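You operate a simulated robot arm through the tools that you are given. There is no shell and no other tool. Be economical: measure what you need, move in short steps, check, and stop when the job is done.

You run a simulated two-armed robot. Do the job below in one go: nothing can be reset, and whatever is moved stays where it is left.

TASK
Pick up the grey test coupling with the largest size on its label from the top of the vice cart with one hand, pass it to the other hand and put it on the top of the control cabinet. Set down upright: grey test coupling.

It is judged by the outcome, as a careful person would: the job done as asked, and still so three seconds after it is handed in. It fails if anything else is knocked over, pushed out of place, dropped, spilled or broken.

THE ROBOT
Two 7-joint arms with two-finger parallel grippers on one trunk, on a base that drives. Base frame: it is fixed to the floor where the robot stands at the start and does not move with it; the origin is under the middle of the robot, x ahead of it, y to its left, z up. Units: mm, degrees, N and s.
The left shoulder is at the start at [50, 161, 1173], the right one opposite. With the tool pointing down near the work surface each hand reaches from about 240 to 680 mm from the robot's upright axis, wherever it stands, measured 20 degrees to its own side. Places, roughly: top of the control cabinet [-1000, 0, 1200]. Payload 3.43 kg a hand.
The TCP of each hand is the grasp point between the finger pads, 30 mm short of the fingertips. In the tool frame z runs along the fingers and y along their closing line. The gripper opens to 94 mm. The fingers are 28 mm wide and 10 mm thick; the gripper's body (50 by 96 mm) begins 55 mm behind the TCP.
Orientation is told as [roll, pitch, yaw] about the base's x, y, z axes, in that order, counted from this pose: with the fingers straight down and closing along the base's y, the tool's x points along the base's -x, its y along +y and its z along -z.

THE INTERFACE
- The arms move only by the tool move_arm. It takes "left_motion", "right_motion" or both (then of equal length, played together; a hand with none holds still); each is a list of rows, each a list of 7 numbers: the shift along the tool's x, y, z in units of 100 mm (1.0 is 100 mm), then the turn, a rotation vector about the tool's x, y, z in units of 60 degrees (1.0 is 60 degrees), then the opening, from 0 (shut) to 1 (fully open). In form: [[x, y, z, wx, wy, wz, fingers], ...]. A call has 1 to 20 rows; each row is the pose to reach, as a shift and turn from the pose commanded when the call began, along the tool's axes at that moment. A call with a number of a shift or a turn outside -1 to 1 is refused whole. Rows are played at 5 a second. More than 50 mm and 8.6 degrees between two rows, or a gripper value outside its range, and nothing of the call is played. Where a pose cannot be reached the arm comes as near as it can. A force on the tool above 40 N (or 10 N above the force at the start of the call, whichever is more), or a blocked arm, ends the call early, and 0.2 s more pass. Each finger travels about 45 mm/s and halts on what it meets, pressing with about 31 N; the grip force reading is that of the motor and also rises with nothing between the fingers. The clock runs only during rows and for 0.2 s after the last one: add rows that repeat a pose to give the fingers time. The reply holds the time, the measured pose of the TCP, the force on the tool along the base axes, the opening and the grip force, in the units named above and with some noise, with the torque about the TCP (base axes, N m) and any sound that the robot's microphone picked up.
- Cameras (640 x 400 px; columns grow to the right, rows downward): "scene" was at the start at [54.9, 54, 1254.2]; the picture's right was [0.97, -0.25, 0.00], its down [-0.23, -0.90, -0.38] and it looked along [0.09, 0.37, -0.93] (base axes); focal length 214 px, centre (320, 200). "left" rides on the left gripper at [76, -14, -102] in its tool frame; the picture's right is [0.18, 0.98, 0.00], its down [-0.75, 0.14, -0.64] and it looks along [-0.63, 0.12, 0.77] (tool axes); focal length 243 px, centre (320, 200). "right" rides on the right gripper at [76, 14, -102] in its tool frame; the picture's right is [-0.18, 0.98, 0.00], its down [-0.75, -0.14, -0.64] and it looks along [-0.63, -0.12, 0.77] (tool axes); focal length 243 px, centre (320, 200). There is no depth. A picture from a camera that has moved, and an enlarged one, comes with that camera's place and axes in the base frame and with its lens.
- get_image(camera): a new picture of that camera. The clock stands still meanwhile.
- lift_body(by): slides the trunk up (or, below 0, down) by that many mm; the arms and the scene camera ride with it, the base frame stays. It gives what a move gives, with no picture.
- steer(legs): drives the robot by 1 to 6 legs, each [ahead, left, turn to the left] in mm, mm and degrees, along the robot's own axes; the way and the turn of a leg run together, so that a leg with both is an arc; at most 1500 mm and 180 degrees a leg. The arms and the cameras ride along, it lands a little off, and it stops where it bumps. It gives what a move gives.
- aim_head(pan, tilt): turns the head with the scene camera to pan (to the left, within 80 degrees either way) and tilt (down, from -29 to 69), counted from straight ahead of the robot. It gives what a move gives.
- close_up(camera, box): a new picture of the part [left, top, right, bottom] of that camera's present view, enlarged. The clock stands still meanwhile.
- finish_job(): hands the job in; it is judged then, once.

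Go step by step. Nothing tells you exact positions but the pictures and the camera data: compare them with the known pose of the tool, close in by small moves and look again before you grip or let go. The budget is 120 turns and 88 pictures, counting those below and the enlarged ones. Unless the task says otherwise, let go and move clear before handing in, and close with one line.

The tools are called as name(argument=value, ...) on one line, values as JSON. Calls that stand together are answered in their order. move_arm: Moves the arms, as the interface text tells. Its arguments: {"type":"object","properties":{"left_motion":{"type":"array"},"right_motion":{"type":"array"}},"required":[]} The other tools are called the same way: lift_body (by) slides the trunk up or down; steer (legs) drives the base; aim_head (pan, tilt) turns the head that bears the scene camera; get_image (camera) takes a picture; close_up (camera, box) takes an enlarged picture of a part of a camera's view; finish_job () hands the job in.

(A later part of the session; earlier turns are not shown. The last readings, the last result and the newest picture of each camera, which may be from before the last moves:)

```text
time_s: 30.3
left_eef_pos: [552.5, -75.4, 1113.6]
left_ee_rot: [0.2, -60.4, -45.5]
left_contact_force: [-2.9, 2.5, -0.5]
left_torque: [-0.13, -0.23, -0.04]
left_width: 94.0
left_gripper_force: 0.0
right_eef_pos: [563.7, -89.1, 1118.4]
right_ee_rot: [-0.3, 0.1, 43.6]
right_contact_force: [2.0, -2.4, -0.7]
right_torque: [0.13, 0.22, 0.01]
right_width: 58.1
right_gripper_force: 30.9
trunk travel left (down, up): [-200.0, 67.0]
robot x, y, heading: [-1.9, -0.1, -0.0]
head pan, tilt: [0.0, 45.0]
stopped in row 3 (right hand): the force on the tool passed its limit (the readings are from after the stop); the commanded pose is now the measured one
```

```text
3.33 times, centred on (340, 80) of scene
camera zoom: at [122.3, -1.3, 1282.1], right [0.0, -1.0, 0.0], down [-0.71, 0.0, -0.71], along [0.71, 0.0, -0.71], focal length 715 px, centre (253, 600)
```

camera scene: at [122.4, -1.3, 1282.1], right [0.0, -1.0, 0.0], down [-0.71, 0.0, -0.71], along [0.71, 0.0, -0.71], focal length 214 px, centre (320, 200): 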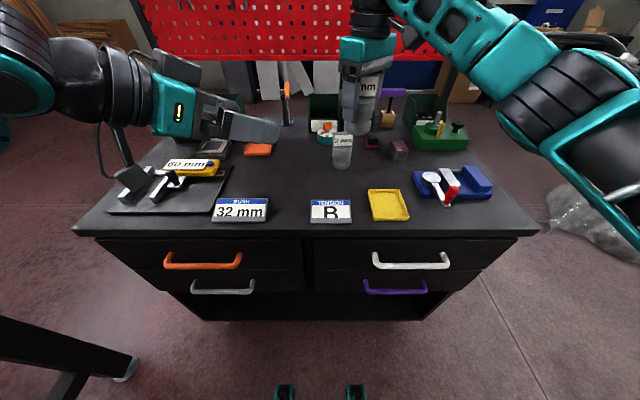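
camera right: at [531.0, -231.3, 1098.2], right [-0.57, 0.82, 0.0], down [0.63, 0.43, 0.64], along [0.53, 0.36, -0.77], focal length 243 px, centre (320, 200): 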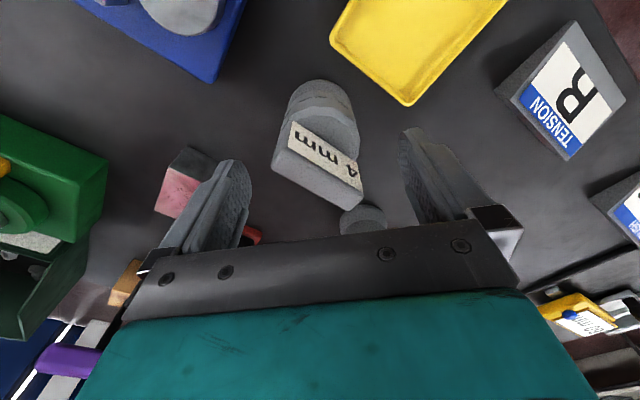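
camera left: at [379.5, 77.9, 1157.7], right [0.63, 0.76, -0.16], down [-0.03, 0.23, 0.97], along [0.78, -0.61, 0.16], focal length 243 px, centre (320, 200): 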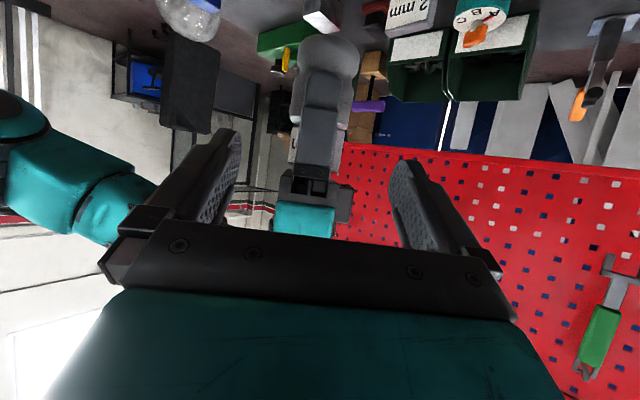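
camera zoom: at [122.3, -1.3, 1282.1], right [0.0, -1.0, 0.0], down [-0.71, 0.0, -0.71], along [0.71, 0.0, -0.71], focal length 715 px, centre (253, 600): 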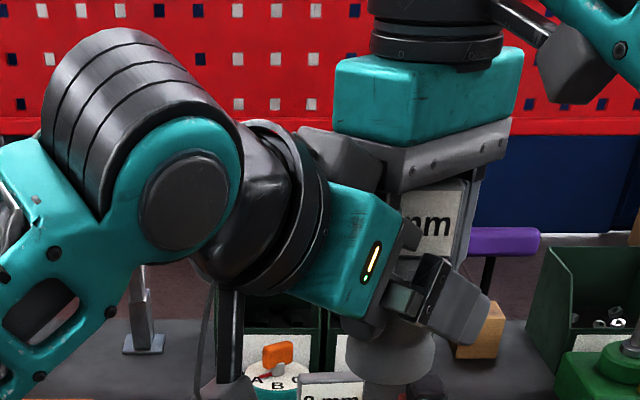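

The hand's top box lightly met the right gripper's palm; nothing slipped. I retreat 30 mm, flatten the left hand by 10°, then approach a little short so the pads (not the TCP) meet the ring.

move_arm(left_motion=[[0, 0, -0.15, 0, 0, 0, 1], [0, -0.02, -0.3, 0, 0, 0, 1], [0, -0.02, -0.3, 0, -0.08, 0, 1], [0, -0.02, -0.3, 0, -0.16, 0, 1], [0, -0.02, -0.3, 0, -0.16, 0, 1]])

close_up(camera="left", box=[160, 0, 480, 240])

close_up(camera="scene", box=[260, 20, 420, 140])

```text
time_s: 31.5
left_eef_pos: [532.9, -58.9, 1130.0]
left_ee_rot: [0.4, -70.0, -45.6]
left_contact_force: [0.0, 1.0, -0.5]
left_torque: [0.0, 0.01, 0.02]
left_width: 94.1
left_gripper_force: 0.0
right_eef_pos: [564.4, -90.4, 1119.0]
right_ee_rot: [-0.4, 0.1, 43.8]
right_contact_force: [0.2, -0.3, -2.7]
right_torque: [0.0, 0.01, -0.03]
right_width: 58.3
right_gripper_force: 31.5
trunk travel left (down, up): [-200.0, 67.0]
robot x, y, heading: [3.0, -1.0, -0.3]
head pan, tilt: [0.0, 45.0]
```

```text
1.67 times, centred on (320, 120) of left
camera zoom: at [435.6, 17.6, 1092.9], right [0.65, 0.74, -0.17], down [-0.14, 0.34, 0.93], along [0.74, -0.58, 0.33], focal length 404 px, centre (320, 333)
```

zoom: 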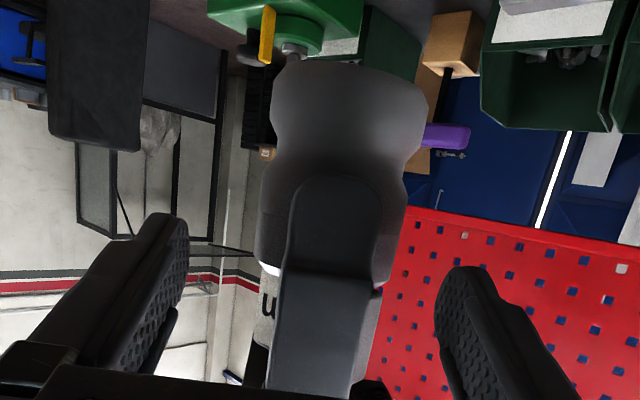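

```text
3.33 times, centred on (340, 80) of scene
camera zoom: at [122.3, -1.4, 1282.1], right [0.0, -1.0, 0.0], down [-0.71, 0.0, -0.71], along [0.71, 0.0, -0.71], focal length 715 px, centre (253, 600)
```

zoom: 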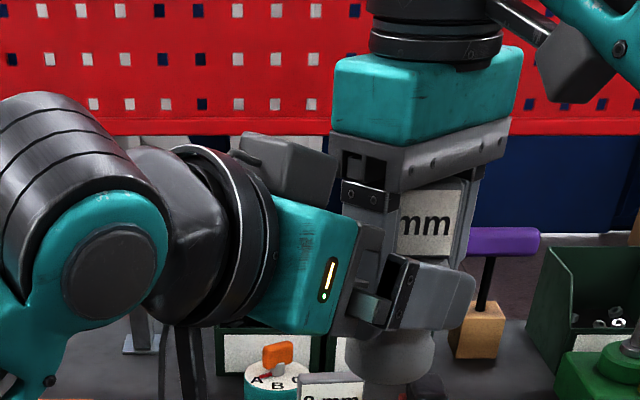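

The box is now well back. I advance 32 mm.

move_arm(left_motion=[[0, 0, 0.08, 0, 0, 0, 1], [0, 0, 0.16, 0, 0, 0, 1], [0, 0, 0.24, 0, 0, 0, 1], [0, 0, 0.32, 0, 0, 0, 1], [0, 0, 0.32, 0, 0, 0, 1]])

close_up(camera="left", box=[160, 0, 480, 240])

close_up(camera="scene", box=[260, 20, 420, 140])

```text
time_s: 32.7
left_eef_pos: [553.5, -79.9, 1118.3]
left_ee_rot: [0.3, -70.0, -45.6]
left_contact_force: [-0.2, -0.5, 0.3]
left_torque: [-0.02, -0.01, 0.01]
left_width: 93.9
left_gripper_force: 0.1
right_eef_pos: [563.8, -90.0, 1118.0]
right_ee_rot: [-0.3, 0.2, 43.8]
right_contact_force: [0.4, 0.2, -2.7]
right_torque: [0.01, 0.02, -0.03]
right_width: 58.2
right_gripper_force: 31.2
trunk travel left (down, up): [-200.0, 67.0]
robot x, y, heading: [-2.4, -1.8, -0.2]
head pan, tilt: [0.0, 45.0]
```

```text
1.67 times, centred on (320, 120) of left
camera zoom: at [456.7, -4.1, 1081.7], right [0.65, 0.74, -0.17], down [-0.14, 0.34, 0.93], along [0.74, -0.58, 0.33], focal length 404 px, centre (320, 333)
```

zoom: 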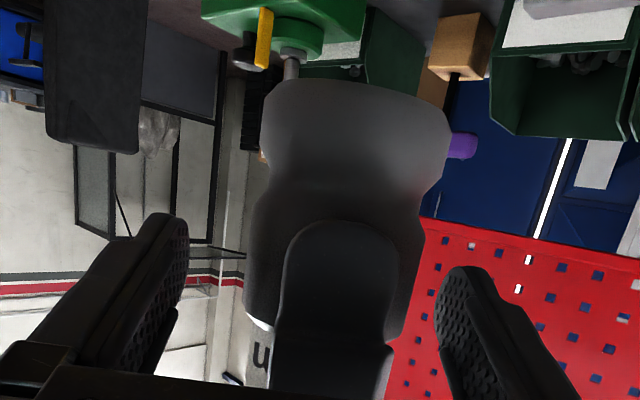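

```text
3.33 times, centred on (340, 80) of scene
camera zoom: at [122.2, -1.3, 1282.1], right [0.0, -1.0, 0.0], down [-0.71, 0.0, -0.71], along [0.71, 0.0, -0.71], focal length 715 px, centre (253, 600)
```

zoom: 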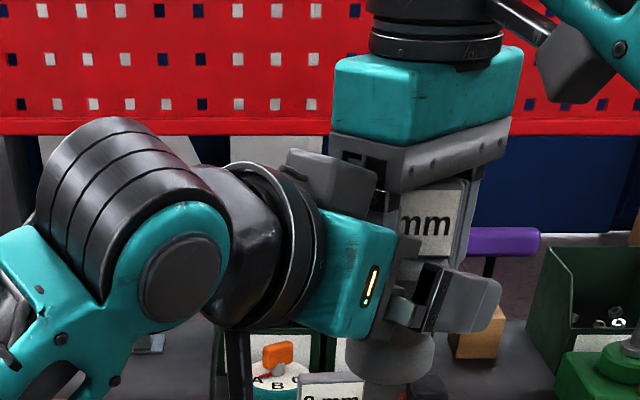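

No contact. The coupling looks about 5 mm off toward the image right, so I shift the left hand 5 mm that way and check.

move_arm(left_motion=[[0, 0.03, 0, 0, 0, 0, 1], [0, 0.05, 0, 0, 0, 0, 1], [0, 0.05, 0, 0, 0, 0, 1]])

get_image(camera="left")

```text
time_s: 33.5
left_eef_pos: [557.2, -76.9, 1119.3]
left_ee_rot: [0.2, -70.0, -45.5]
left_contact_force: [0.0, -0.1, 0.6]
left_torque: [0.01, 0.02, -0.02]
left_width: 94.1
left_gripper_force: 0.0
right_eef_pos: [563.6, -88.9, 1118.7]
right_ee_rot: [-0.3, 0.1, 43.8]
right_contact_force: [-0.5, -0.2, -2.9]
right_torque: [0.01, 0.01, 0.01]
right_width: 58.0
right_gripper_force: 31.0
trunk travel left (down, up): [-200.0, 67.0]
robot x, y, heading: [0.8, 1.2, 0.0]
head pan, tilt: [0.0, 45.0]
```

```text
48 pictures are left
camera left: at [460.2, -0.4, 1082.2], right [0.65, 0.74, -0.17], down [-0.14, 0.34, 0.93], along [0.74, -0.58, 0.33], focal length 243 px, centre (320, 200)
```

left: 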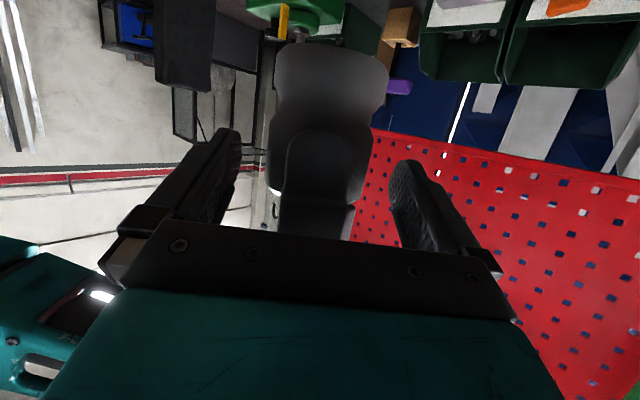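

Now centred. I close the left fingers.

move_arm(left_motion=[[0, 0, 0, 0, 0, 0, 0.85], [0, 0, 0, 0, 0, 0, 0.7], [0, 0, 0, 0, 0, 0, 0.5], [0, 0, 0, 0, 0, 0, 0.2], [0, 0, 0, 0, 0, 0, 0], [0, 0, 0, 0, 0, 0, 0], [0, 0, 0, 0, 0, 0, 0]])

close_up(camera="left", box=[160, 0, 480, 240])

close_up(camera="scene", box=[260, 20, 420, 140])

```text
time_s: 35.1
left_eef_pos: [556.3, -77.3, 1119.2]
left_ee_rot: [0.1, -70.0, -45.7]
left_contact_force: [-15.2, -9.3, -0.7]
left_torque: [0.14, -0.11, -0.17]
left_width: 56.2
left_gripper_force: 31.0
right_eef_pos: [565.6, -88.0, 1118.8]
right_ee_rot: [-0.3, 0.0, 43.8]
right_contact_force: [15.5, 8.7, -2.3]
right_torque: [-0.11, 0.13, -0.1]
right_width: 58.1
right_gripper_force: 30.9
trunk travel left (down, up): [-200.0, 67.0]
robot x, y, heading: [1.0, -1.7, 0.2]
head pan, tilt: [0.0, 45.0]
```

```text
1.67 times, centred on (320, 120) of left
camera zoom: at [459.1, -1.5, 1082.2], right [0.66, 0.73, -0.17], down [-0.14, 0.34, 0.93], along [0.74, -0.59, 0.33], focal length 404 px, centre (320, 333)
```

zoom: 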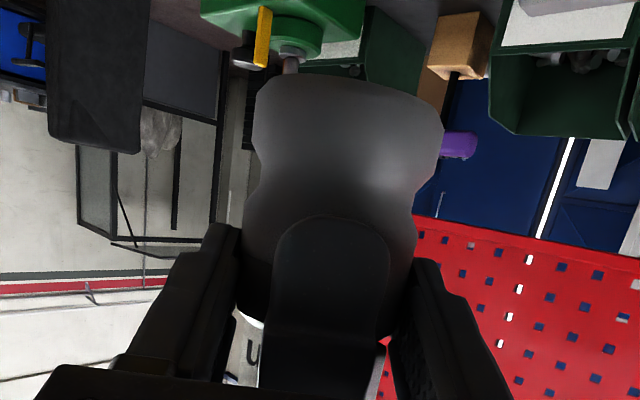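

```text
3.33 times, centred on (340, 80) of scene
camera zoom: at [122.3, -1.3, 1282.1], right [0.0, -1.0, 0.0], down [-0.71, 0.0, -0.71], along [0.71, 0.0, -0.71], focal length 715 px, centre (253, 600)
```

zoom: 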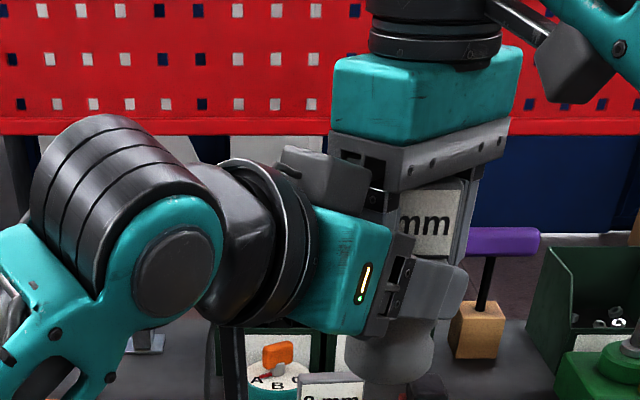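

Both hands hold, with an 18 N sideways load between them; I relieve that by 3 mm before letting go with the right.

move_arm(left_motion=[[0, -0.015, 0, 0, 0, 0, 0], [0, -0.03, 0, 0, 0, 0, 0], [0, -0.03, 0, 0, 0, 0, 0]])

```text
time_s: 35.9
left_eef_pos: [555.8, -78.0, 1118.3]
left_ee_rot: [0.1, -70.0, -45.4]
left_contact_force: [-8.4, -6.2, 0.7]
left_torque: [-0.28, 0.27, -0.39]
left_width: 56.4
left_gripper_force: 31.6
right_eef_pos: [563.9, -89.3, 1117.6]
right_ee_rot: [-0.3, 0.1, 43.8]
right_contact_force: [8.3, 7.3, -3.6]
right_torque: [0.21, -0.21, 0.18]
right_width: 58.0
right_gripper_force: 31.6
trunk travel left (down, up): [-200.0, 67.0]
robot x, y, heading: [-1.0, -3.1, -0.2]
head pan, tilt: [0.0, 45.0]
```

move_arm(left_motion=[[0, -0.02, 0, 0, 0, 0, 0], [0, -0.04, 0, 0, 0, 0, 0], [0, -0.04, 0, 0, 0, 0, 0]])

```text
time_s: 36.7
left_eef_pos: [553.2, -79.1, 1118.7]
left_ee_rot: [0.7, -69.9, -45.6]
left_contact_force: [8.0, -0.4, 0.7]
left_torque: [0.08, -0.05, -0.04]
left_width: 56.3
left_gripper_force: 31.0
right_eef_pos: [563.6, -89.8, 1116.8]
right_ee_rot: [-0.4, 0.2, 43.7]
right_contact_force: [-8.4, -0.7, -2.8]
right_torque: [-0.09, 0.05, 0.1]
right_width: 57.2
right_gripper_force: 31.0
trunk travel left (down, up): [-200.0, 67.0]
robot x, y, heading: [-1.1, -1.6, 0.2]
head pan, tilt: [0.0, 45.0]
```

The load is balanced. I open the right hand partially (75 mm) to avoid the left palm.

move_arm(right_motion=[[0, 0, 0, 0, 0, 0, 0.68], [0, 0, 0, 0, 0, 0, 0.74], [0, 0, 0, 0, 0, 0, 0.78], [0, 0, 0, 0, 0, 0, 0.78]])

close_up(camera="scene", box=[260, 20, 420, 140])

get_image(camera="right")

```text
time_s: 37.7
left_eef_pos: [551.9, -81.7, 1119.4]
left_ee_rot: [0.2, -70.1, -45.5]
left_contact_force: [0.7, 0.7, 0.2]
left_torque: [0.02, 0.03, 0.04]
left_width: 56.1
left_gripper_force: 31.1
right_eef_pos: [563.4, -90.8, 1118.2]
right_ee_rot: [-0.2, 0.0, 43.8]
right_contact_force: [-1.0, -0.5, -0.9]
right_torque: [-0.02, 0.0, 0.02]
right_width: 73.2
right_gripper_force: 0.0
trunk travel left (down, up): [-200.0, 67.0]
robot x, y, heading: [0.3, 1.4, -0.1]
head pan, tilt: [0.0, 45.0]
```

```text
3.33 times, centred on (340, 80) of scene
camera zoom: at [122.3, -1.3, 1282.1], right [0.0, -1.0, 0.0], down [-0.71, 0.0, -0.71], along [0.71, 0.0, -0.71], focal length 715 px, centre (253, 600)
```

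zoom: 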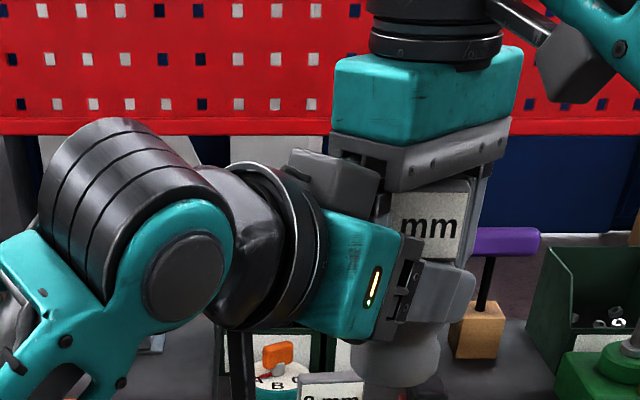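

```text
44 pictures are left
camera right: at [497.8, -131.8, 1220.1], right [-0.55, 0.84, -0.01], down [0.64, 0.42, 0.64], along [0.54, 0.35, -0.77], focal length 243 px, centre (320, 200)
```

right: 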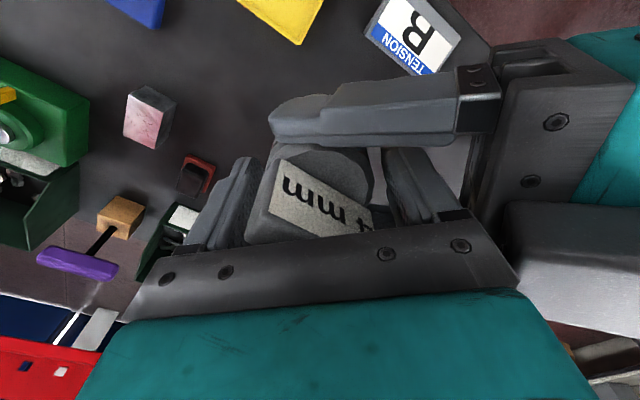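

The left hand holds it; right is free. I raise the right hand straight up.

move_arm(right_motion=[[0, 0, -0.1, 0, 0, 0, 0.78], [0, 0, -0.25, 0, 0, 0, 0.78], [0, 0, -0.45, 0, 0, 0, 0.78], [0, 0, -0.7, 0, 0, 0, 0.78], [0, 0, -1, 0, 0, 0, 0.78]])

get_image(camera="scene")

get_image(camera="left")

```text
time_s: 38.9
left_eef_pos: [551.1, -81.8, 1119.2]
left_ee_rot: [0.4, -70.0, -45.5]
left_contact_force: [0.2, 0.0, 0.2]
left_torque: [0.03, 0.01, 0.03]
left_width: 56.2
left_gripper_force: 30.9
right_eef_pos: [563.0, -89.4, 1219.2]
right_ee_rot: [-0.3, 0.0, 43.8]
right_contact_force: [-0.9, 0.3, 0.2]
right_torque: [-0.02, 0.02, 0.0]
right_width: 73.2
right_gripper_force: 0.1
trunk travel left (down, up): [-200.0, 67.0]
robot x, y, heading: [-0.5, 0.6, 0.1]
head pan, tilt: [0.0, 45.0]
```

```text
43 pictures are left
camera scene: at [121.8, -1.0, 1282.2], right [0.0, -1.0, 0.0], down [-0.71, 0.0, -0.71], along [0.71, 0.0, -0.71], focal length 214 px, centre (320, 200)
```

scene: 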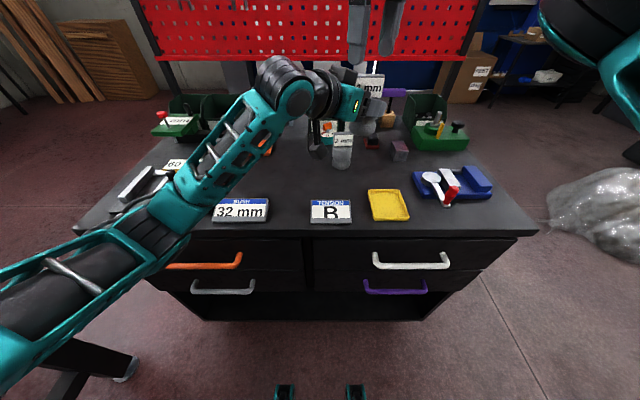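

```text
42 pictures are left
camera left: at [454.9, -5.0, 1082.1], right [0.65, 0.74, -0.17], down [-0.14, 0.34, 0.93], along [0.74, -0.58, 0.33], focal length 243 px, centre (320, 200)
```

left: 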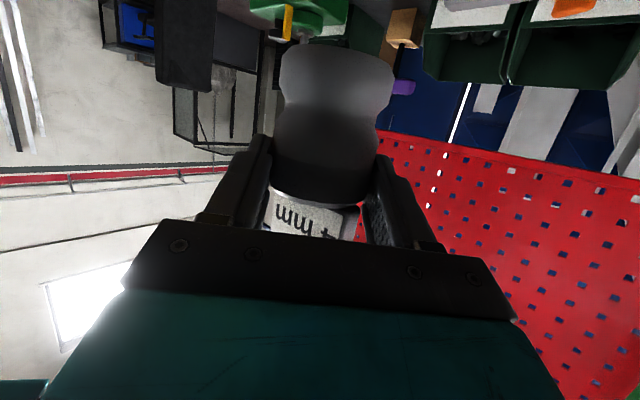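

The coupling is held upright by the left hand. I draw both hands back from over the cart.

move_arm(right_motion=[[0.25, -0.05, 0, 0, 0, 0, 0.78], [0.5, -0.1, 0, 0, 0, 0, 0.78], [0.75, -0.15, 0, 0, 0, 0, 0.78], [1, -0.2, 0, 0, 0, 0, 0.78]], left_motion=[[-0.05, -0.05, -0.1, 0, 0, 0, 0], [-0.1, -0.1, -0.3, 0, 0, 0, 0], [-0.15, -0.15, -0.55, 0, 0, 0, 0], [-0.2, -0.19, -0.8, 0, 0, 0, 0]])

move_arm(right_motion=[[0.25, -0.05, 0, 0, 0, 0, 0.78], [0.5, -0.1, 0, 0, 0, 0, 0.78], [0.75, -0.15, 0, 0, 0, 0, 0.78], [1, -0.2, 0, 0, 0, 0, 0.78]])

aim_head(pan=80, tilt=20)

get_image(camera="scene")

```text
time_s: 39.9
left_eef_pos: [489.9, -45.6, 1164.6]
left_ee_rot: [0.3, -69.9, -45.5]
left_contact_force: [0.2, -0.3, -2.3]
left_torque: [0.0, 0.02, -0.01]
left_width: 56.0
left_gripper_force: 30.7
right_eef_pos: [503.8, -173.5, 1219.0]
right_ee_rot: [-0.2, 0.1, 43.7]
right_contact_force: [0.6, 0.1, -0.6]
right_torque: [-0.01, 0.0, 0.0]
right_width: 73.0
right_gripper_force: 0.0
trunk travel left (down, up): [-200.0, 67.0]
robot x, y, heading: [-2.2, 1.7, 0.1]
head pan, tilt: [0.0, 45.0]
```

```text
time_s: 40.9
left_eef_pos: [489.2, -46.2, 1164.9]
left_ee_rot: [0.3, -70.0, -45.5]
left_contact_force: [-0.4, -0.4, -2.3]
left_torque: [0.03, 0.05, -0.01]
left_width: 56.3
left_gripper_force: 30.9
right_eef_pos: [446.2, -256.0, 1219.0]
right_ee_rot: [-0.3, 0.2, 43.8]
right_contact_force: [0.9, -0.4, -0.2]
right_torque: [0.0, -0.01, 0.0]
right_width: 73.2
right_gripper_force: 0.0
trunk travel left (down, up): [-200.0, 67.0]
robot x, y, heading: [2.9, -2.7, 0.2]
head pan, tilt: [0.0, 45.0]
```

```text
time_s: 42.4
left_eef_pos: [490.8, -46.1, 1165.8]
left_ee_rot: [0.2, -70.0, -45.5]
left_contact_force: [0.5, 0.3, -2.8]
left_torque: [0.02, 0.04, 0.04]
left_width: 56.3
left_gripper_force: 31.1
right_eef_pos: [447.1, -256.7, 1218.6]
right_ee_rot: [-0.3, 0.0, 43.8]
right_contact_force: [0.0, 0.4, 1.1]
right_torque: [0.01, 0.01, -0.01]
right_width: 73.6
right_gripper_force: 0.1
trunk travel left (down, up): [-200.0, 67.0]
robot x, y, heading: [-3.6, -3.1, 0.1]
head pan, tilt: [80.0, 20.0]
```

```text
41 pictures are left
camera scene: at [57.2, 90.4, 1320.8], right [0.98, -0.17, 0.0], down [-0.06, -0.34, -0.94], along [0.16, 0.93, -0.34], focal length 214 px, centre (320, 200)
```

scene: 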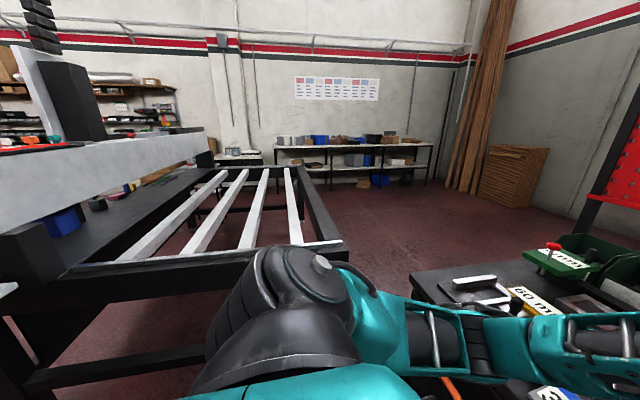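

The right-hand side is open floor. I back off slightly and turn right 90°, then look for the cabinet.

steer(legs=[[-60, 0, 0], [0, 0, -90]])

aim_head(pan=-75, tilt=20)

get_image(camera="scene")

```text
time_s: 47.2
left_eef_pos: [-107.1, -490.6, 1164.7]
left_ee_rot: [0.1, -70.0, -135.7]
left_contact_force: [0.1, 0.2, -3.4]
left_torque: [0.01, -0.05, -0.01]
left_width: 56.3
left_gripper_force: 31.2
right_eef_pos: [-318.3, -445.2, 1219.1]
right_ee_rot: [-0.3, 0.0, -46.3]
right_contact_force: [-0.5, 0.9, 0.6]
right_torque: [0.01, 0.0, -0.01]
right_width: 73.5
right_gripper_force: 0.0
trunk travel left (down, up): [-200.0, 67.0]
robot x, y, heading: [-56.0, 0.4, -90.0]
head pan, tilt: [80.0, 20.0]
```

```text
time_s: 49.6
left_eef_pos: [-107.3, -489.6, 1165.2]
left_ee_rot: [0.2, -70.0, -135.6]
left_contact_force: [-0.6, -0.1, -2.6]
left_torque: [0.0, -0.04, 0.02]
left_width: 56.2
left_gripper_force: 30.4
right_eef_pos: [-317.9, -445.1, 1218.3]
right_ee_rot: [-0.4, 0.1, -46.2]
right_contact_force: [0.7, 0.0, 0.0]
right_torque: [0.01, 0.0, 0.01]
right_width: 73.5
right_gripper_force: 0.0
trunk travel left (down, up): [-200.0, 67.0]
robot x, y, heading: [-59.7, 2.5, -90.0]
head pan, tilt: [-75.0, 20.0]
```

```text
40 pictures are left
camera scene: at [-149.4, -65.5, 1320.8], right [-0.26, 0.97, 0.0], down [0.33, 0.09, -0.94], along [-0.91, -0.24, -0.34], focal length 214 px, centre (320, 200)
```

scene: 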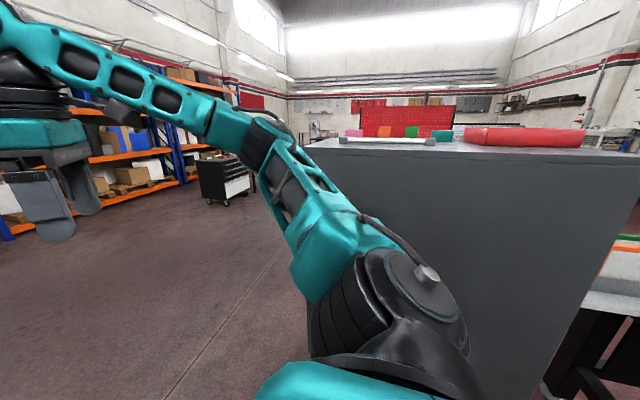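

The cabinet is close by on this side. I raise the trunk fully and look down to measure its front face and top.

lift_body(by=66)

aim_head(pan=-80, tilt=45)

get_image(camera="scene")

```text
time_s: 50.6
left_eef_pos: [-107.5, -490.4, 1230.8]
left_ee_rot: [0.2, -69.9, -135.6]
left_contact_force: [0.0, 0.6, -2.4]
left_torque: [0.02, 0.0, 0.04]
left_width: 56.2
left_gripper_force: 31.1
right_eef_pos: [-317.2, -446.0, 1284.5]
right_ee_rot: [-0.3, 0.2, -46.4]
right_contact_force: [-0.1, -1.3, -0.7]
right_torque: [0.01, 0.01, 0.02]
right_width: 73.5
right_gripper_force: 0.1
trunk travel left (down, up): [-266.0, 1.0]
robot x, y, heading: [-57.4, -0.1, -90.0]
head pan, tilt: [-75.0, 20.0]
```

```text
time_s: 51.5
left_eef_pos: [-106.5, -490.3, 1230.2]
left_ee_rot: [0.2, -69.8, -135.6]
left_contact_force: [-0.1, 0.0, -2.5]
left_torque: [0.03, -0.05, 0.01]
left_width: 56.1
left_gripper_force: 31.1
right_eef_pos: [-317.7, -445.9, 1285.1]
right_ee_rot: [-0.3, 0.2, -46.3]
right_contact_force: [-0.5, -0.4, 0.9]
right_torque: [-0.01, 0.01, 0.0]
right_width: 73.1
right_gripper_force: 0.0
trunk travel left (down, up): [-266.0, 1.0]
robot x, y, heading: [-55.7, -2.3, -90.1]
head pan, tilt: [-80.0, 45.0]
```

```text
39 pictures are left
camera scene: at [-139.5, -55.5, 1348.2], right [-0.17, 0.99, 0.0], down [0.7, 0.12, -0.71], along [-0.7, -0.12, -0.71], focal length 214 px, centre (320, 200)
```

scene: 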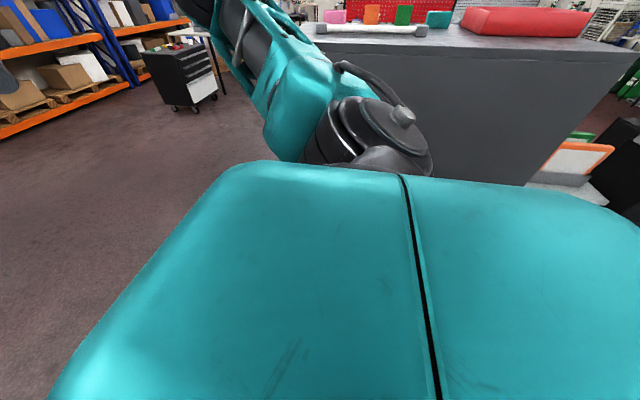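

The cabinet's front looks at least 700 mm from the robot, so turning in place is clear. I turn the remaining 90° to face it.

steer(legs=[[0, 0, -90]])

aim_head(pan=0, tilt=30)

get_image(camera="scene")

```text
time_s: 55.8
left_eef_pos: [-550.0, 52.3, 1230.4]
left_ee_rot: [0.2, -69.9, 133.6]
left_contact_force: [0.3, 0.1, -2.4]
left_torque: [-0.05, -0.07, -0.04]
left_width: 56.1
left_gripper_force: 31.5
right_eef_pos: [-502.5, 263.5, 1283.8]
right_ee_rot: [-0.3, 0.1, -137.0]
right_contact_force: [-0.1, 0.0, -0.4]
right_torque: [-0.01, 0.0, -0.01]
right_width: 73.3
right_gripper_force: 0.0
trunk travel left (down, up): [-266.0, 1.0]
robot x, y, heading: [-58.2, 0.4, 179.6]
head pan, tilt: [-80.0, 45.0]
```

```text
time_s: 57.3
left_eef_pos: [-548.8, 53.5, 1230.0]
left_ee_rot: [0.2, -69.9, 133.6]
left_contact_force: [-0.5, -0.7, -3.5]
left_torque: [-0.02, -0.04, 0.0]
left_width: 56.3
left_gripper_force: 31.1
right_eef_pos: [-502.3, 263.7, 1284.3]
right_ee_rot: [-0.2, 0.2, -137.1]
right_contact_force: [-0.3, 0.0, -0.6]
right_torque: [0.01, -0.04, 0.0]
right_width: 73.4
right_gripper_force: 0.0
trunk travel left (down, up): [-266.0, 1.0]
robot x, y, heading: [-60.4, 1.2, 179.2]
head pan, tilt: [0.0, 30.0]
```

```text
38 pictures are left
camera scene: at [-190.0, 0.7, 1370.7], right [0.02, 1.0, 0.0], down [0.5, -0.01, -0.87], along [-0.87, 0.01, -0.5], focal length 214 px, centre (320, 200)
```

scene: 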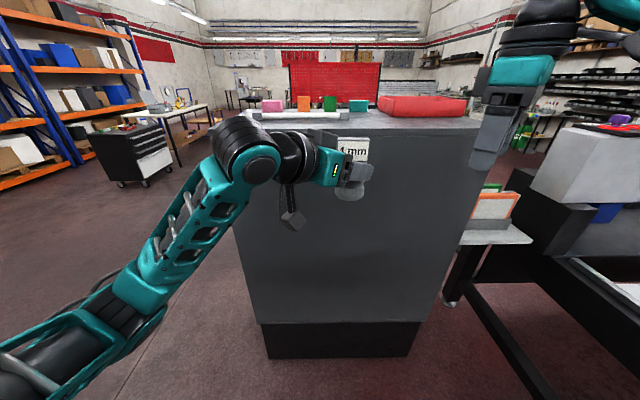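

I now face the cabinet; there are a bar, small boxes and a red tray on top, with free space in front of the middle. I enlarge the top area.

close_up(camera="scene", box=[220, 80, 540, 180])

```text
2.00 times, centred on (380, 130) of scene
camera zoom: at [-190.0, 0.7, 1370.7], right [0.02, 1.0, 0.0], down [0.5, -0.01, -0.87], along [-0.87, 0.01, -0.5], focal length 429 px, centre (200, 340)
```

zoom: 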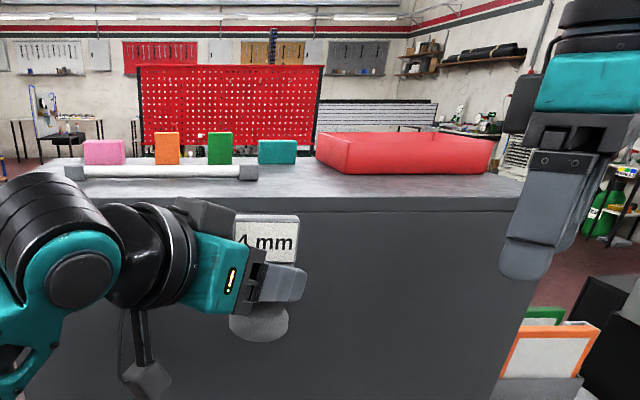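

I raise both hands (left to about 1336) before driving closer.

move_arm(left_motion=[[-0.25, 0, -0.09, 0, 0, 0, 0], [-0.5, 0, -0.18, 0, 0, 0, 0], [-0.75, 0, -0.27, 0, 0, 0, 0], [-1, 0, -0.36, 0, 0, 0, 0], [-1, 0, -0.36, 0, 0, 0, 0]], right_motion=[[0, 0, -0.15, 0, 0, 0, 0.78], [0, 0, -0.3, 0, 0, 0, 0.78], [0, 0, -0.45, 0, 0, 0, 0.78], [0, 0, -0.6, 0, 0, 0, 0.78], [0, 0, -0.6, 0, 0, 0, 0.78]])

get_image(camera="scene")

```text
time_s: 58.5
left_eef_pos: [-548.5, 53.6, 1337.5]
left_ee_rot: [0.2, -70.0, 133.7]
left_contact_force: [0.7, 0.0, -2.3]
left_torque: [-0.04, 0.01, 0.02]
left_width: 56.3
left_gripper_force: 31.0
right_eef_pos: [-502.5, 263.2, 1343.3]
right_ee_rot: [-0.4, 0.1, -137.0]
right_contact_force: [-0.1, -0.2, -0.6]
right_torque: [-0.02, 0.01, -0.02]
right_width: 73.4
right_gripper_force: 0.1
trunk travel left (down, up): [-266.0, 1.0]
robot x, y, heading: [-60.4, -1.8, 179.3]
head pan, tilt: [0.0, 30.0]
```

```text
36 pictures are left
camera scene: at [-190.2, 0.7, 1370.7], right [0.01, 1.0, 0.0], down [0.5, -0.01, -0.87], along [-0.87, 0.01, -0.5], focal length 214 px, centre (320, 200)
```

scene: 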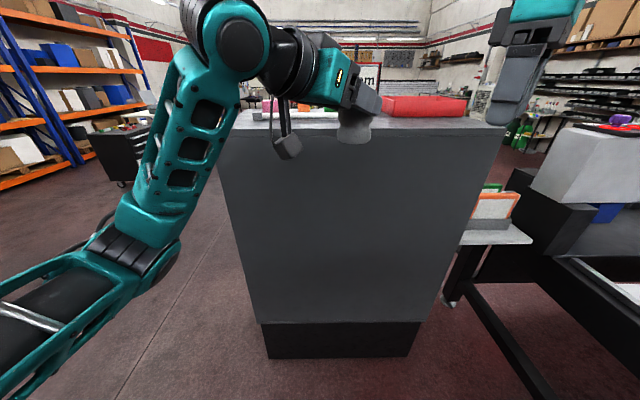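

The top now shows clearly. I drive 150 mm closer for a baseline to triangulate the front edge.

steer(legs=[[150, 0, 0]])

close_up(camera="scene", box=[180, 100, 500, 220])

get_image(camera="left")

```text
time_s: 59.9
left_eef_pos: [-699.4, 55.4, 1337.2]
left_ee_rot: [0.1, -69.9, 133.8]
left_contact_force: [-0.2, 0.2, -2.7]
left_torque: [-0.02, -0.03, 0.0]
left_width: 56.3
left_gripper_force: 31.3
right_eef_pos: [-653.1, 264.8, 1345.3]
right_ee_rot: [-0.2, 0.1, -136.9]
right_contact_force: [-0.2, 0.1, -0.1]
right_torque: [0.0, -0.03, 0.03]
right_width: 73.3
right_gripper_force: 0.0
trunk travel left (down, up): [-266.0, 1.0]
robot x, y, heading: [-208.4, 1.8, 179.1]
head pan, tilt: [0.0, 30.0]
```

```text
2.00 times, centred on (340, 160) of scene
camera zoom: at [-340.2, 2.5, 1370.6], right [0.01, 1.0, 0.0], down [0.5, -0.01, -0.87], along [-0.87, 0.01, -0.5], focal length 429 px, centre (280, 280)
```

zoom: 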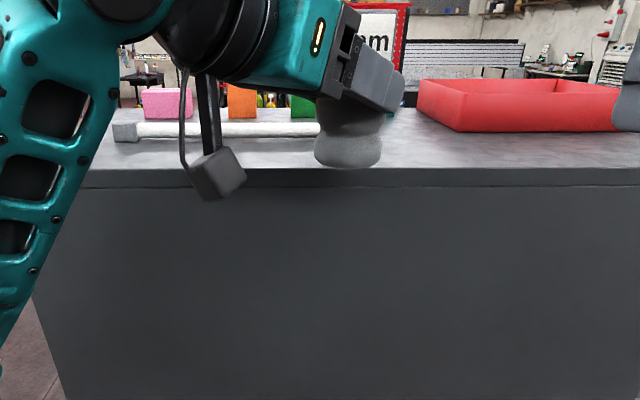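

```text
34 pictures are left
camera left: at [-605.5, -24.6, 1300.1], right [-0.66, -0.73, -0.17], down [0.14, -0.35, 0.93], along [-0.73, 0.59, 0.33], focal length 243 px, centre (320, 200)
```

left: 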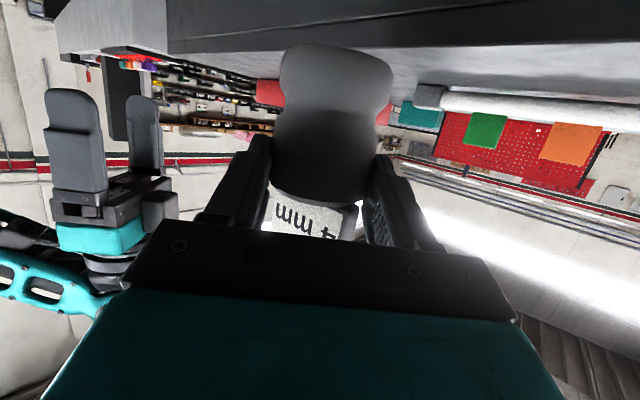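

The front edge comes out at x ≈ -757 and the top at z ≈ 1255; bar and tray leave free space around (-820, 110). I raise 25 mm more, then move the coupling above that spot.

move_arm(left_motion=[[-0.12, 0, -0.04, 0, 0, 0, 0], [-0.235, 0, -0.085, 0, 0, 0, 0], [-0.32, 0.12, 0.17, 0, 0, 0, 0], [-0.42, 0.245, 0.43, 0, 0, 0, 0], [-0.51, 0.37, 0.69, 0, 0, 0, 0], [-0.608, 0.492, 0.943, 0, 0, 0, 0], [-0.608, 0.492, 0.943, 0, 0, 0, 0]])

get_image(camera="scene")

get_image(camera="left")

```text
time_s: 61.5
left_eef_pos: [-810.4, 100.3, 1362.6]
left_ee_rot: [0.3, -70.0, 133.8]
left_contact_force: [0.5, 0.1, -2.3]
left_torque: [-0.02, -0.02, 0.0]
left_width: 56.1
left_gripper_force: 30.8
right_eef_pos: [-652.2, 264.4, 1344.8]
right_ee_rot: [-0.3, 0.1, -136.9]
right_contact_force: [-0.4, 0.4, -0.2]
right_torque: [0.0, 0.01, 0.0]
right_width: 73.5
right_gripper_force: 0.0
trunk travel left (down, up): [-266.0, 1.0]
robot x, y, heading: [-209.8, 6.1, 179.1]
head pan, tilt: [0.0, 30.0]
```

```text
33 pictures are left
camera scene: at [-339.2, 2.3, 1370.8], right [0.01, 1.0, 0.0], down [0.5, -0.01, -0.87], along [-0.87, 0.01, -0.5], focal length 214 px, centre (320, 200)
```

scene: 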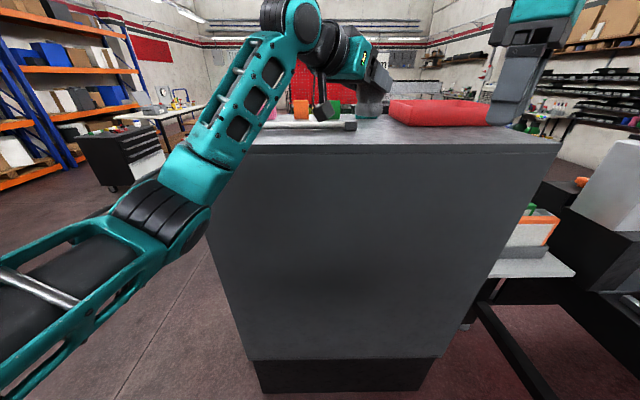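

```text
32 pictures are left
camera left: at [-715.9, 20.7, 1325.4], right [-0.66, -0.73, -0.17], down [0.14, -0.35, 0.93], along [-0.73, 0.59, 0.33], focal length 243 px, centre (320, 200)
```

left: 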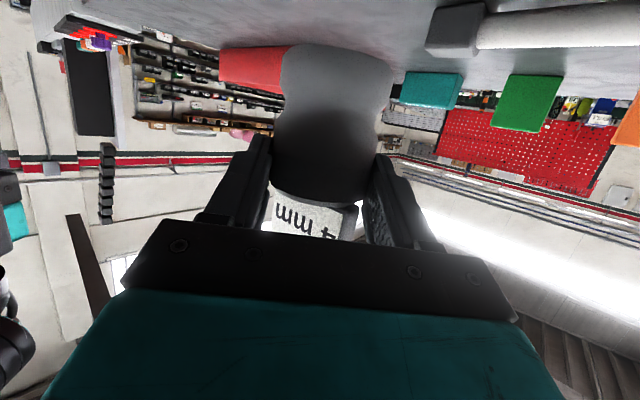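

The cap of the bar is nearby, so I shift 25 mm further along +y and descend 25 mm, then check height and uprightness.

move_arm(left_motion=[[-0.062, -0.173, 0.17, 0, 0, 0, 0], [0.06, -0.173, 0.21, 0, 0, 0, 0], [0.173, -0.173, 0.256, 0, 0, 0, 0], [0.173, -0.173, 0.256, 0, 0, 0, 0]])

close_up(camera="scene", box=[300, 40, 460, 160])

get_image(camera="left")

get_image(camera="right")

```text
time_s: 62.5
left_eef_pos: [-810.5, 124.6, 1336.5]
left_ee_rot: [0.2, -69.9, 133.7]
left_contact_force: [0.1, -0.4, -2.4]
left_torque: [-0.04, -0.02, -0.02]
left_width: 56.3
left_gripper_force: 31.4
right_eef_pos: [-652.0, 264.3, 1344.8]
right_ee_rot: [-0.3, 0.0, -136.8]
right_contact_force: [-0.1, -0.4, -0.1]
right_torque: [0.03, 0.01, 0.0]
right_width: 73.4
right_gripper_force: 0.0
trunk travel left (down, up): [-266.0, 1.0]
robot x, y, heading: [-210.9, 6.2, 179.3]
head pan, tilt: [0.0, 30.0]
```

```text
3.33 times, centred on (380, 100) of scene
camera zoom: at [-339.3, 2.4, 1370.7], right [0.01, 1.0, 0.0], down [0.5, -0.01, -0.87], along [-0.87, 0.01, -0.5], focal length 715 px, centre (120, 533)
```

zoom: 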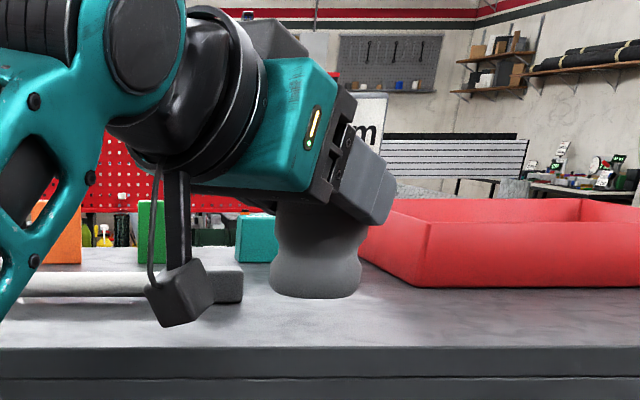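

```text
30 pictures are left
camera left: at [-716.1, 44.9, 1299.8], right [-0.66, -0.73, -0.17], down [0.14, -0.35, 0.93], along [-0.73, 0.59, 0.33], focal length 243 px, centre (320, 200)
```

left: 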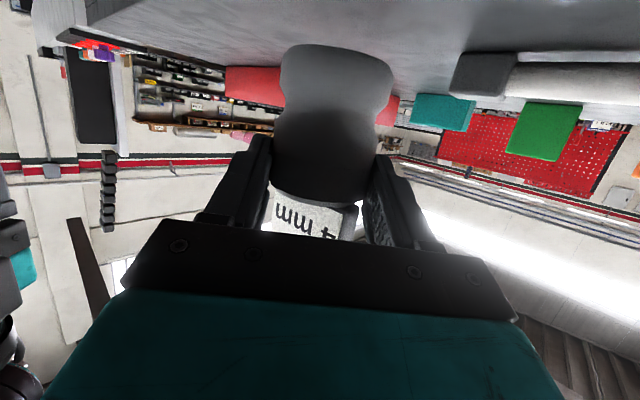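

```text
29 pictures are left
camera right: at [-587.6, 305.7, 1446.9], right [0.54, -0.84, -0.01], down [-0.65, -0.41, 0.64], along [-0.54, -0.34, -0.77], focal length 243 px, centre (320, 200)
```

right: 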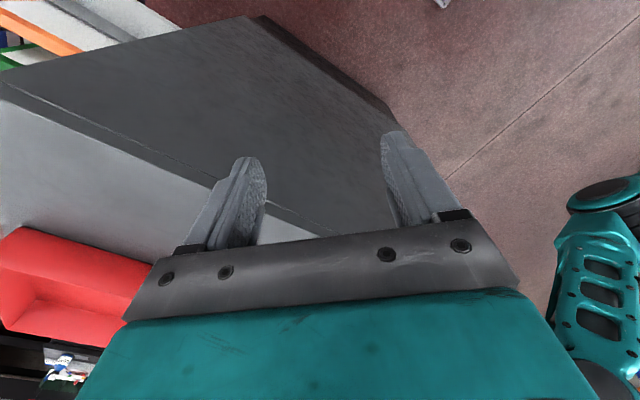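

It hangs upright about 18 mm above the surface. I lower 14 mm gently and read the force.

move_arm(left_motion=[[0.04, 0, 0.014, 0, 0, 0, 0], [0.08, 0, 0.029, 0, 0, 0, 0], [0.11, 0, 0.04, 0, 0, 0, 0], [0.132, 0, 0.048, 0, 0, 0, 0], [0.132, 0, 0.048, 0, 0, 0, 0]])

close_up(camera="scene", box=[340, 80, 420, 140])

```text
time_s: 63.7
left_eef_pos: [-810.4, 124.0, 1322.6]
left_ee_rot: [0.3, -70.1, 133.7]
left_contact_force: [-0.2, 0.9, -2.2]
left_torque: [-0.02, -0.01, -0.01]
left_width: 56.4
left_gripper_force: 30.5
right_eef_pos: [-651.9, 265.4, 1344.6]
right_ee_rot: [-0.3, 0.1, -137.0]
right_contact_force: [0.8, 0.4, 0.5]
right_torque: [0.02, -0.04, 0.0]
right_width: 73.0
right_gripper_force: 0.1
trunk travel left (down, up): [-266.0, 1.0]
robot x, y, heading: [-207.9, 3.8, 178.8]
head pan, tilt: [0.0, 30.0]
```

```text
6.67 times, centred on (380, 110) of scene
camera zoom: at [-339.3, 2.6, 1370.7], right [0.01, 1.0, 0.0], down [0.5, -0.01, -0.87], along [-0.87, 0.01, -0.5], focal length 1430 px, centre (-80, 800)
```

zoom: 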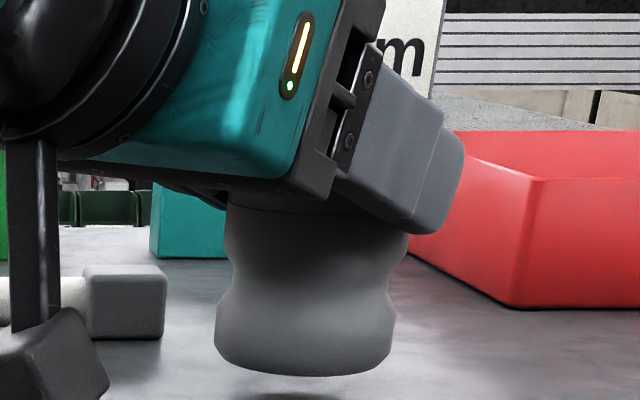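

A small gap with shadow remains. I go down 5 mm in fine steps.

move_arm(left_motion=[[0.019, 0, 0.007, 0, 0, 0, 0], [0.038, 0, 0.014, 0, 0, 0, 0], [0.047, 0, 0.017, 0, 0, 0, 0], [0.047, 0, 0.017, 0, 0, 0, 0]])

close_up(camera="scene", box=[340, 80, 420, 140])

```text
time_s: 64.7
left_eef_pos: [-811.6, 125.3, 1318.0]
left_ee_rot: [0.3, -69.9, 133.8]
left_contact_force: [-0.4, 0.6, -3.0]
left_torque: [-0.04, -0.02, -0.01]
left_width: 56.2
left_gripper_force: 30.9
right_eef_pos: [-652.1, 265.5, 1345.3]
right_ee_rot: [-0.3, 0.1, -136.9]
right_contact_force: [-0.3, 0.4, 0.2]
right_torque: [-0.04, 0.0, 0.0]
right_width: 73.2
right_gripper_force: 0.1
trunk travel left (down, up): [-266.0, 1.0]
robot x, y, heading: [-208.9, 1.7, 179.0]
head pan, tilt: [0.0, 30.0]
```

```text
6.67 times, centred on (380, 110) of scene
camera zoom: at [-339.3, 2.6, 1370.7], right [0.01, 1.0, 0.0], down [0.5, -0.01, -0.87], along [-0.87, 0.01, -0.5], focal length 1430 px, centre (-80, 800)
```

zoom: 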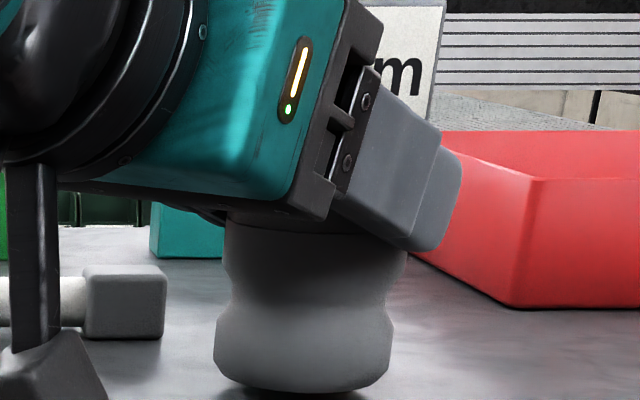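

move_arm(left_motion=[[0.014, 0, 0.005, 0, 0, 0, 0], [0.028, 0, 0.01, 0, 0, 0, 0], [0.038, 0, 0.014, 0, 0, 0, 0], [0.038, 0, 0.014, 0, 0, 0, 0]])

close_up(camera="scene", box=[340, 90, 420, 150])

```text
time_s: 65.7
left_eef_pos: [-811.1, 125.0, 1314.2]
left_ee_rot: [0.3, -70.1, 133.7]
left_contact_force: [-0.4, -0.4, -2.3]
left_torque: [-0.03, -0.04, 0.0]
left_width: 56.2
left_gripper_force: 30.7
right_eef_pos: [-652.9, 264.0, 1344.3]
right_ee_rot: [-0.3, 0.1, -136.9]
right_contact_force: [0.4, -1.0, -0.7]
right_torque: [0.0, 0.0, -0.01]
right_width: 73.5
right_gripper_force: 0.0
trunk travel left (down, up): [-266.0, 1.0]
robot x, y, heading: [-210.3, -1.1, 179.2]
head pan, tilt: [0.0, 30.0]
```

```text
6.67 times, centred on (380, 120) of scene
camera zoom: at [-339.3, 2.6, 1370.7], right [0.01, 1.0, 0.0], down [0.5, -0.01, -0.87], along [-0.87, 0.01, -0.5], focal length 1430 px, centre (-80, 733)
```

zoom: 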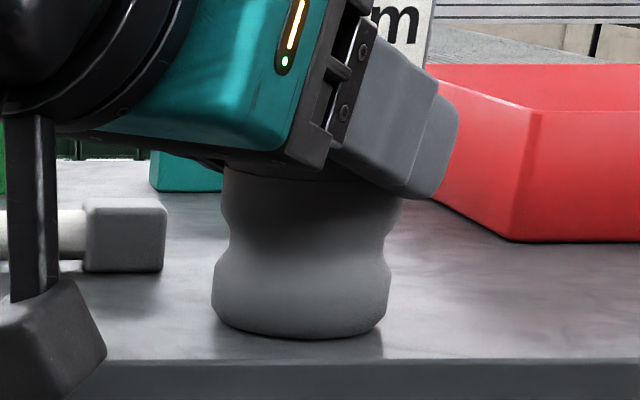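

Nearly there; 3 mm more in 1 mm steps.

move_arm(left_motion=[[0.01, 0, 0.0035, 0, 0, 0, 0], [0.019, 0, 0.007, 0, 0, 0, 0], [0.028, 0, 0.0105, 0, 0, 0, 0], [0.028, 0, 0.0105, 0, 0, 0, 0]])

```text
time_s: 66.7
left_eef_pos: [-810.2, 123.6, 1312.5]
left_ee_rot: [0.3, -70.3, 133.6]
left_contact_force: [-3.8, 0.5, 8.3]
left_torque: [0.02, 0.03, -0.02]
left_width: 56.2
left_gripper_force: 31.2
right_eef_pos: [-652.3, 264.4, 1345.0]
right_ee_rot: [-0.3, 0.1, -136.9]
right_contact_force: [0.4, -0.1, 0.8]
right_torque: [-0.01, -0.01, 0.02]
right_width: 73.5
right_gripper_force: 0.1
trunk travel left (down, up): [-266.0, 1.0]
robot x, y, heading: [-208.6, 0.4, 179.2]
head pan, tilt: [0.0, 30.0]
```

It touches down (about 11 N). I ease off 1 mm and open the fingers slowly.

move_arm(left_motion=[[-0.009, 0, -0.003, 0, 0, 0, 0], [-0.009, 0, -0.003, 0, 0, 0, 0.55], [-0.009, 0, -0.003, 0, 0, 0, 0.62], [-0.009, 0, -0.003, 0, 0, 0, 0.68], [-0.009, 0, -0.003, 0, 0, 0, 0.74], [-0.009, 0, -0.003, 0, 0, 0, 0.8], [-0.009, 0, -0.003, 0, 0, 0, 0.8]])

close_up(camera="scene", box=[340, 80, 436, 150])

get_image(camera="left")

```text
time_s: 68.3
left_eef_pos: [-811.9, 124.7, 1312.1]
left_ee_rot: [0.3, -69.9, 133.7]
left_contact_force: [0.0, -0.3, 0.4]
left_torque: [-0.01, -0.01, 0.01]
left_width: 75.1
left_gripper_force: 0.0
right_eef_pos: [-653.1, 265.5, 1344.9]
right_ee_rot: [-0.3, 0.0, -136.8]
right_contact_force: [-0.5, -0.5, 0.3]
right_torque: [0.02, 0.01, 0.01]
right_width: 73.4
right_gripper_force: 0.0
trunk travel left (down, up): [-266.0, 1.0]
robot x, y, heading: [-211.6, 3.0, 179.1]
head pan, tilt: [0.0, 30.0]
```

```text
5.71 times, centred on (388, 115) of scene
camera zoom: at [-339.1, 2.5, 1370.8], right [0.01, 1.0, 0.0], down [0.5, -0.01, -0.87], along [-0.87, 0.01, -0.5], focal length 1226 px, centre (-69, 686)
```

zoom: 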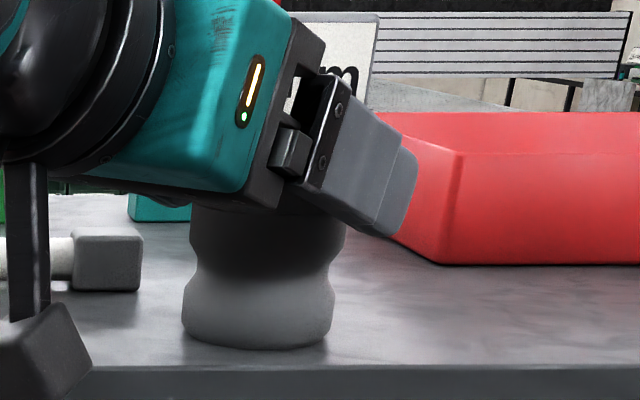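

```text
24 pictures are left
camera left: at [-716.1, 45.3, 1275.4], right [-0.66, -0.73, -0.17], down [0.14, -0.35, 0.93], along [-0.73, 0.59, 0.33], focal length 243 px, centre (320, 200)
```

left: 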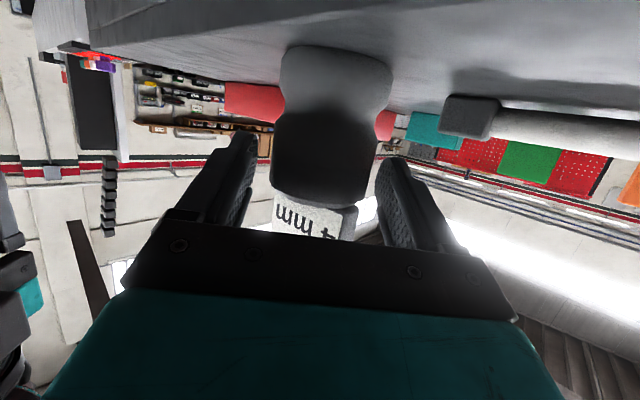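

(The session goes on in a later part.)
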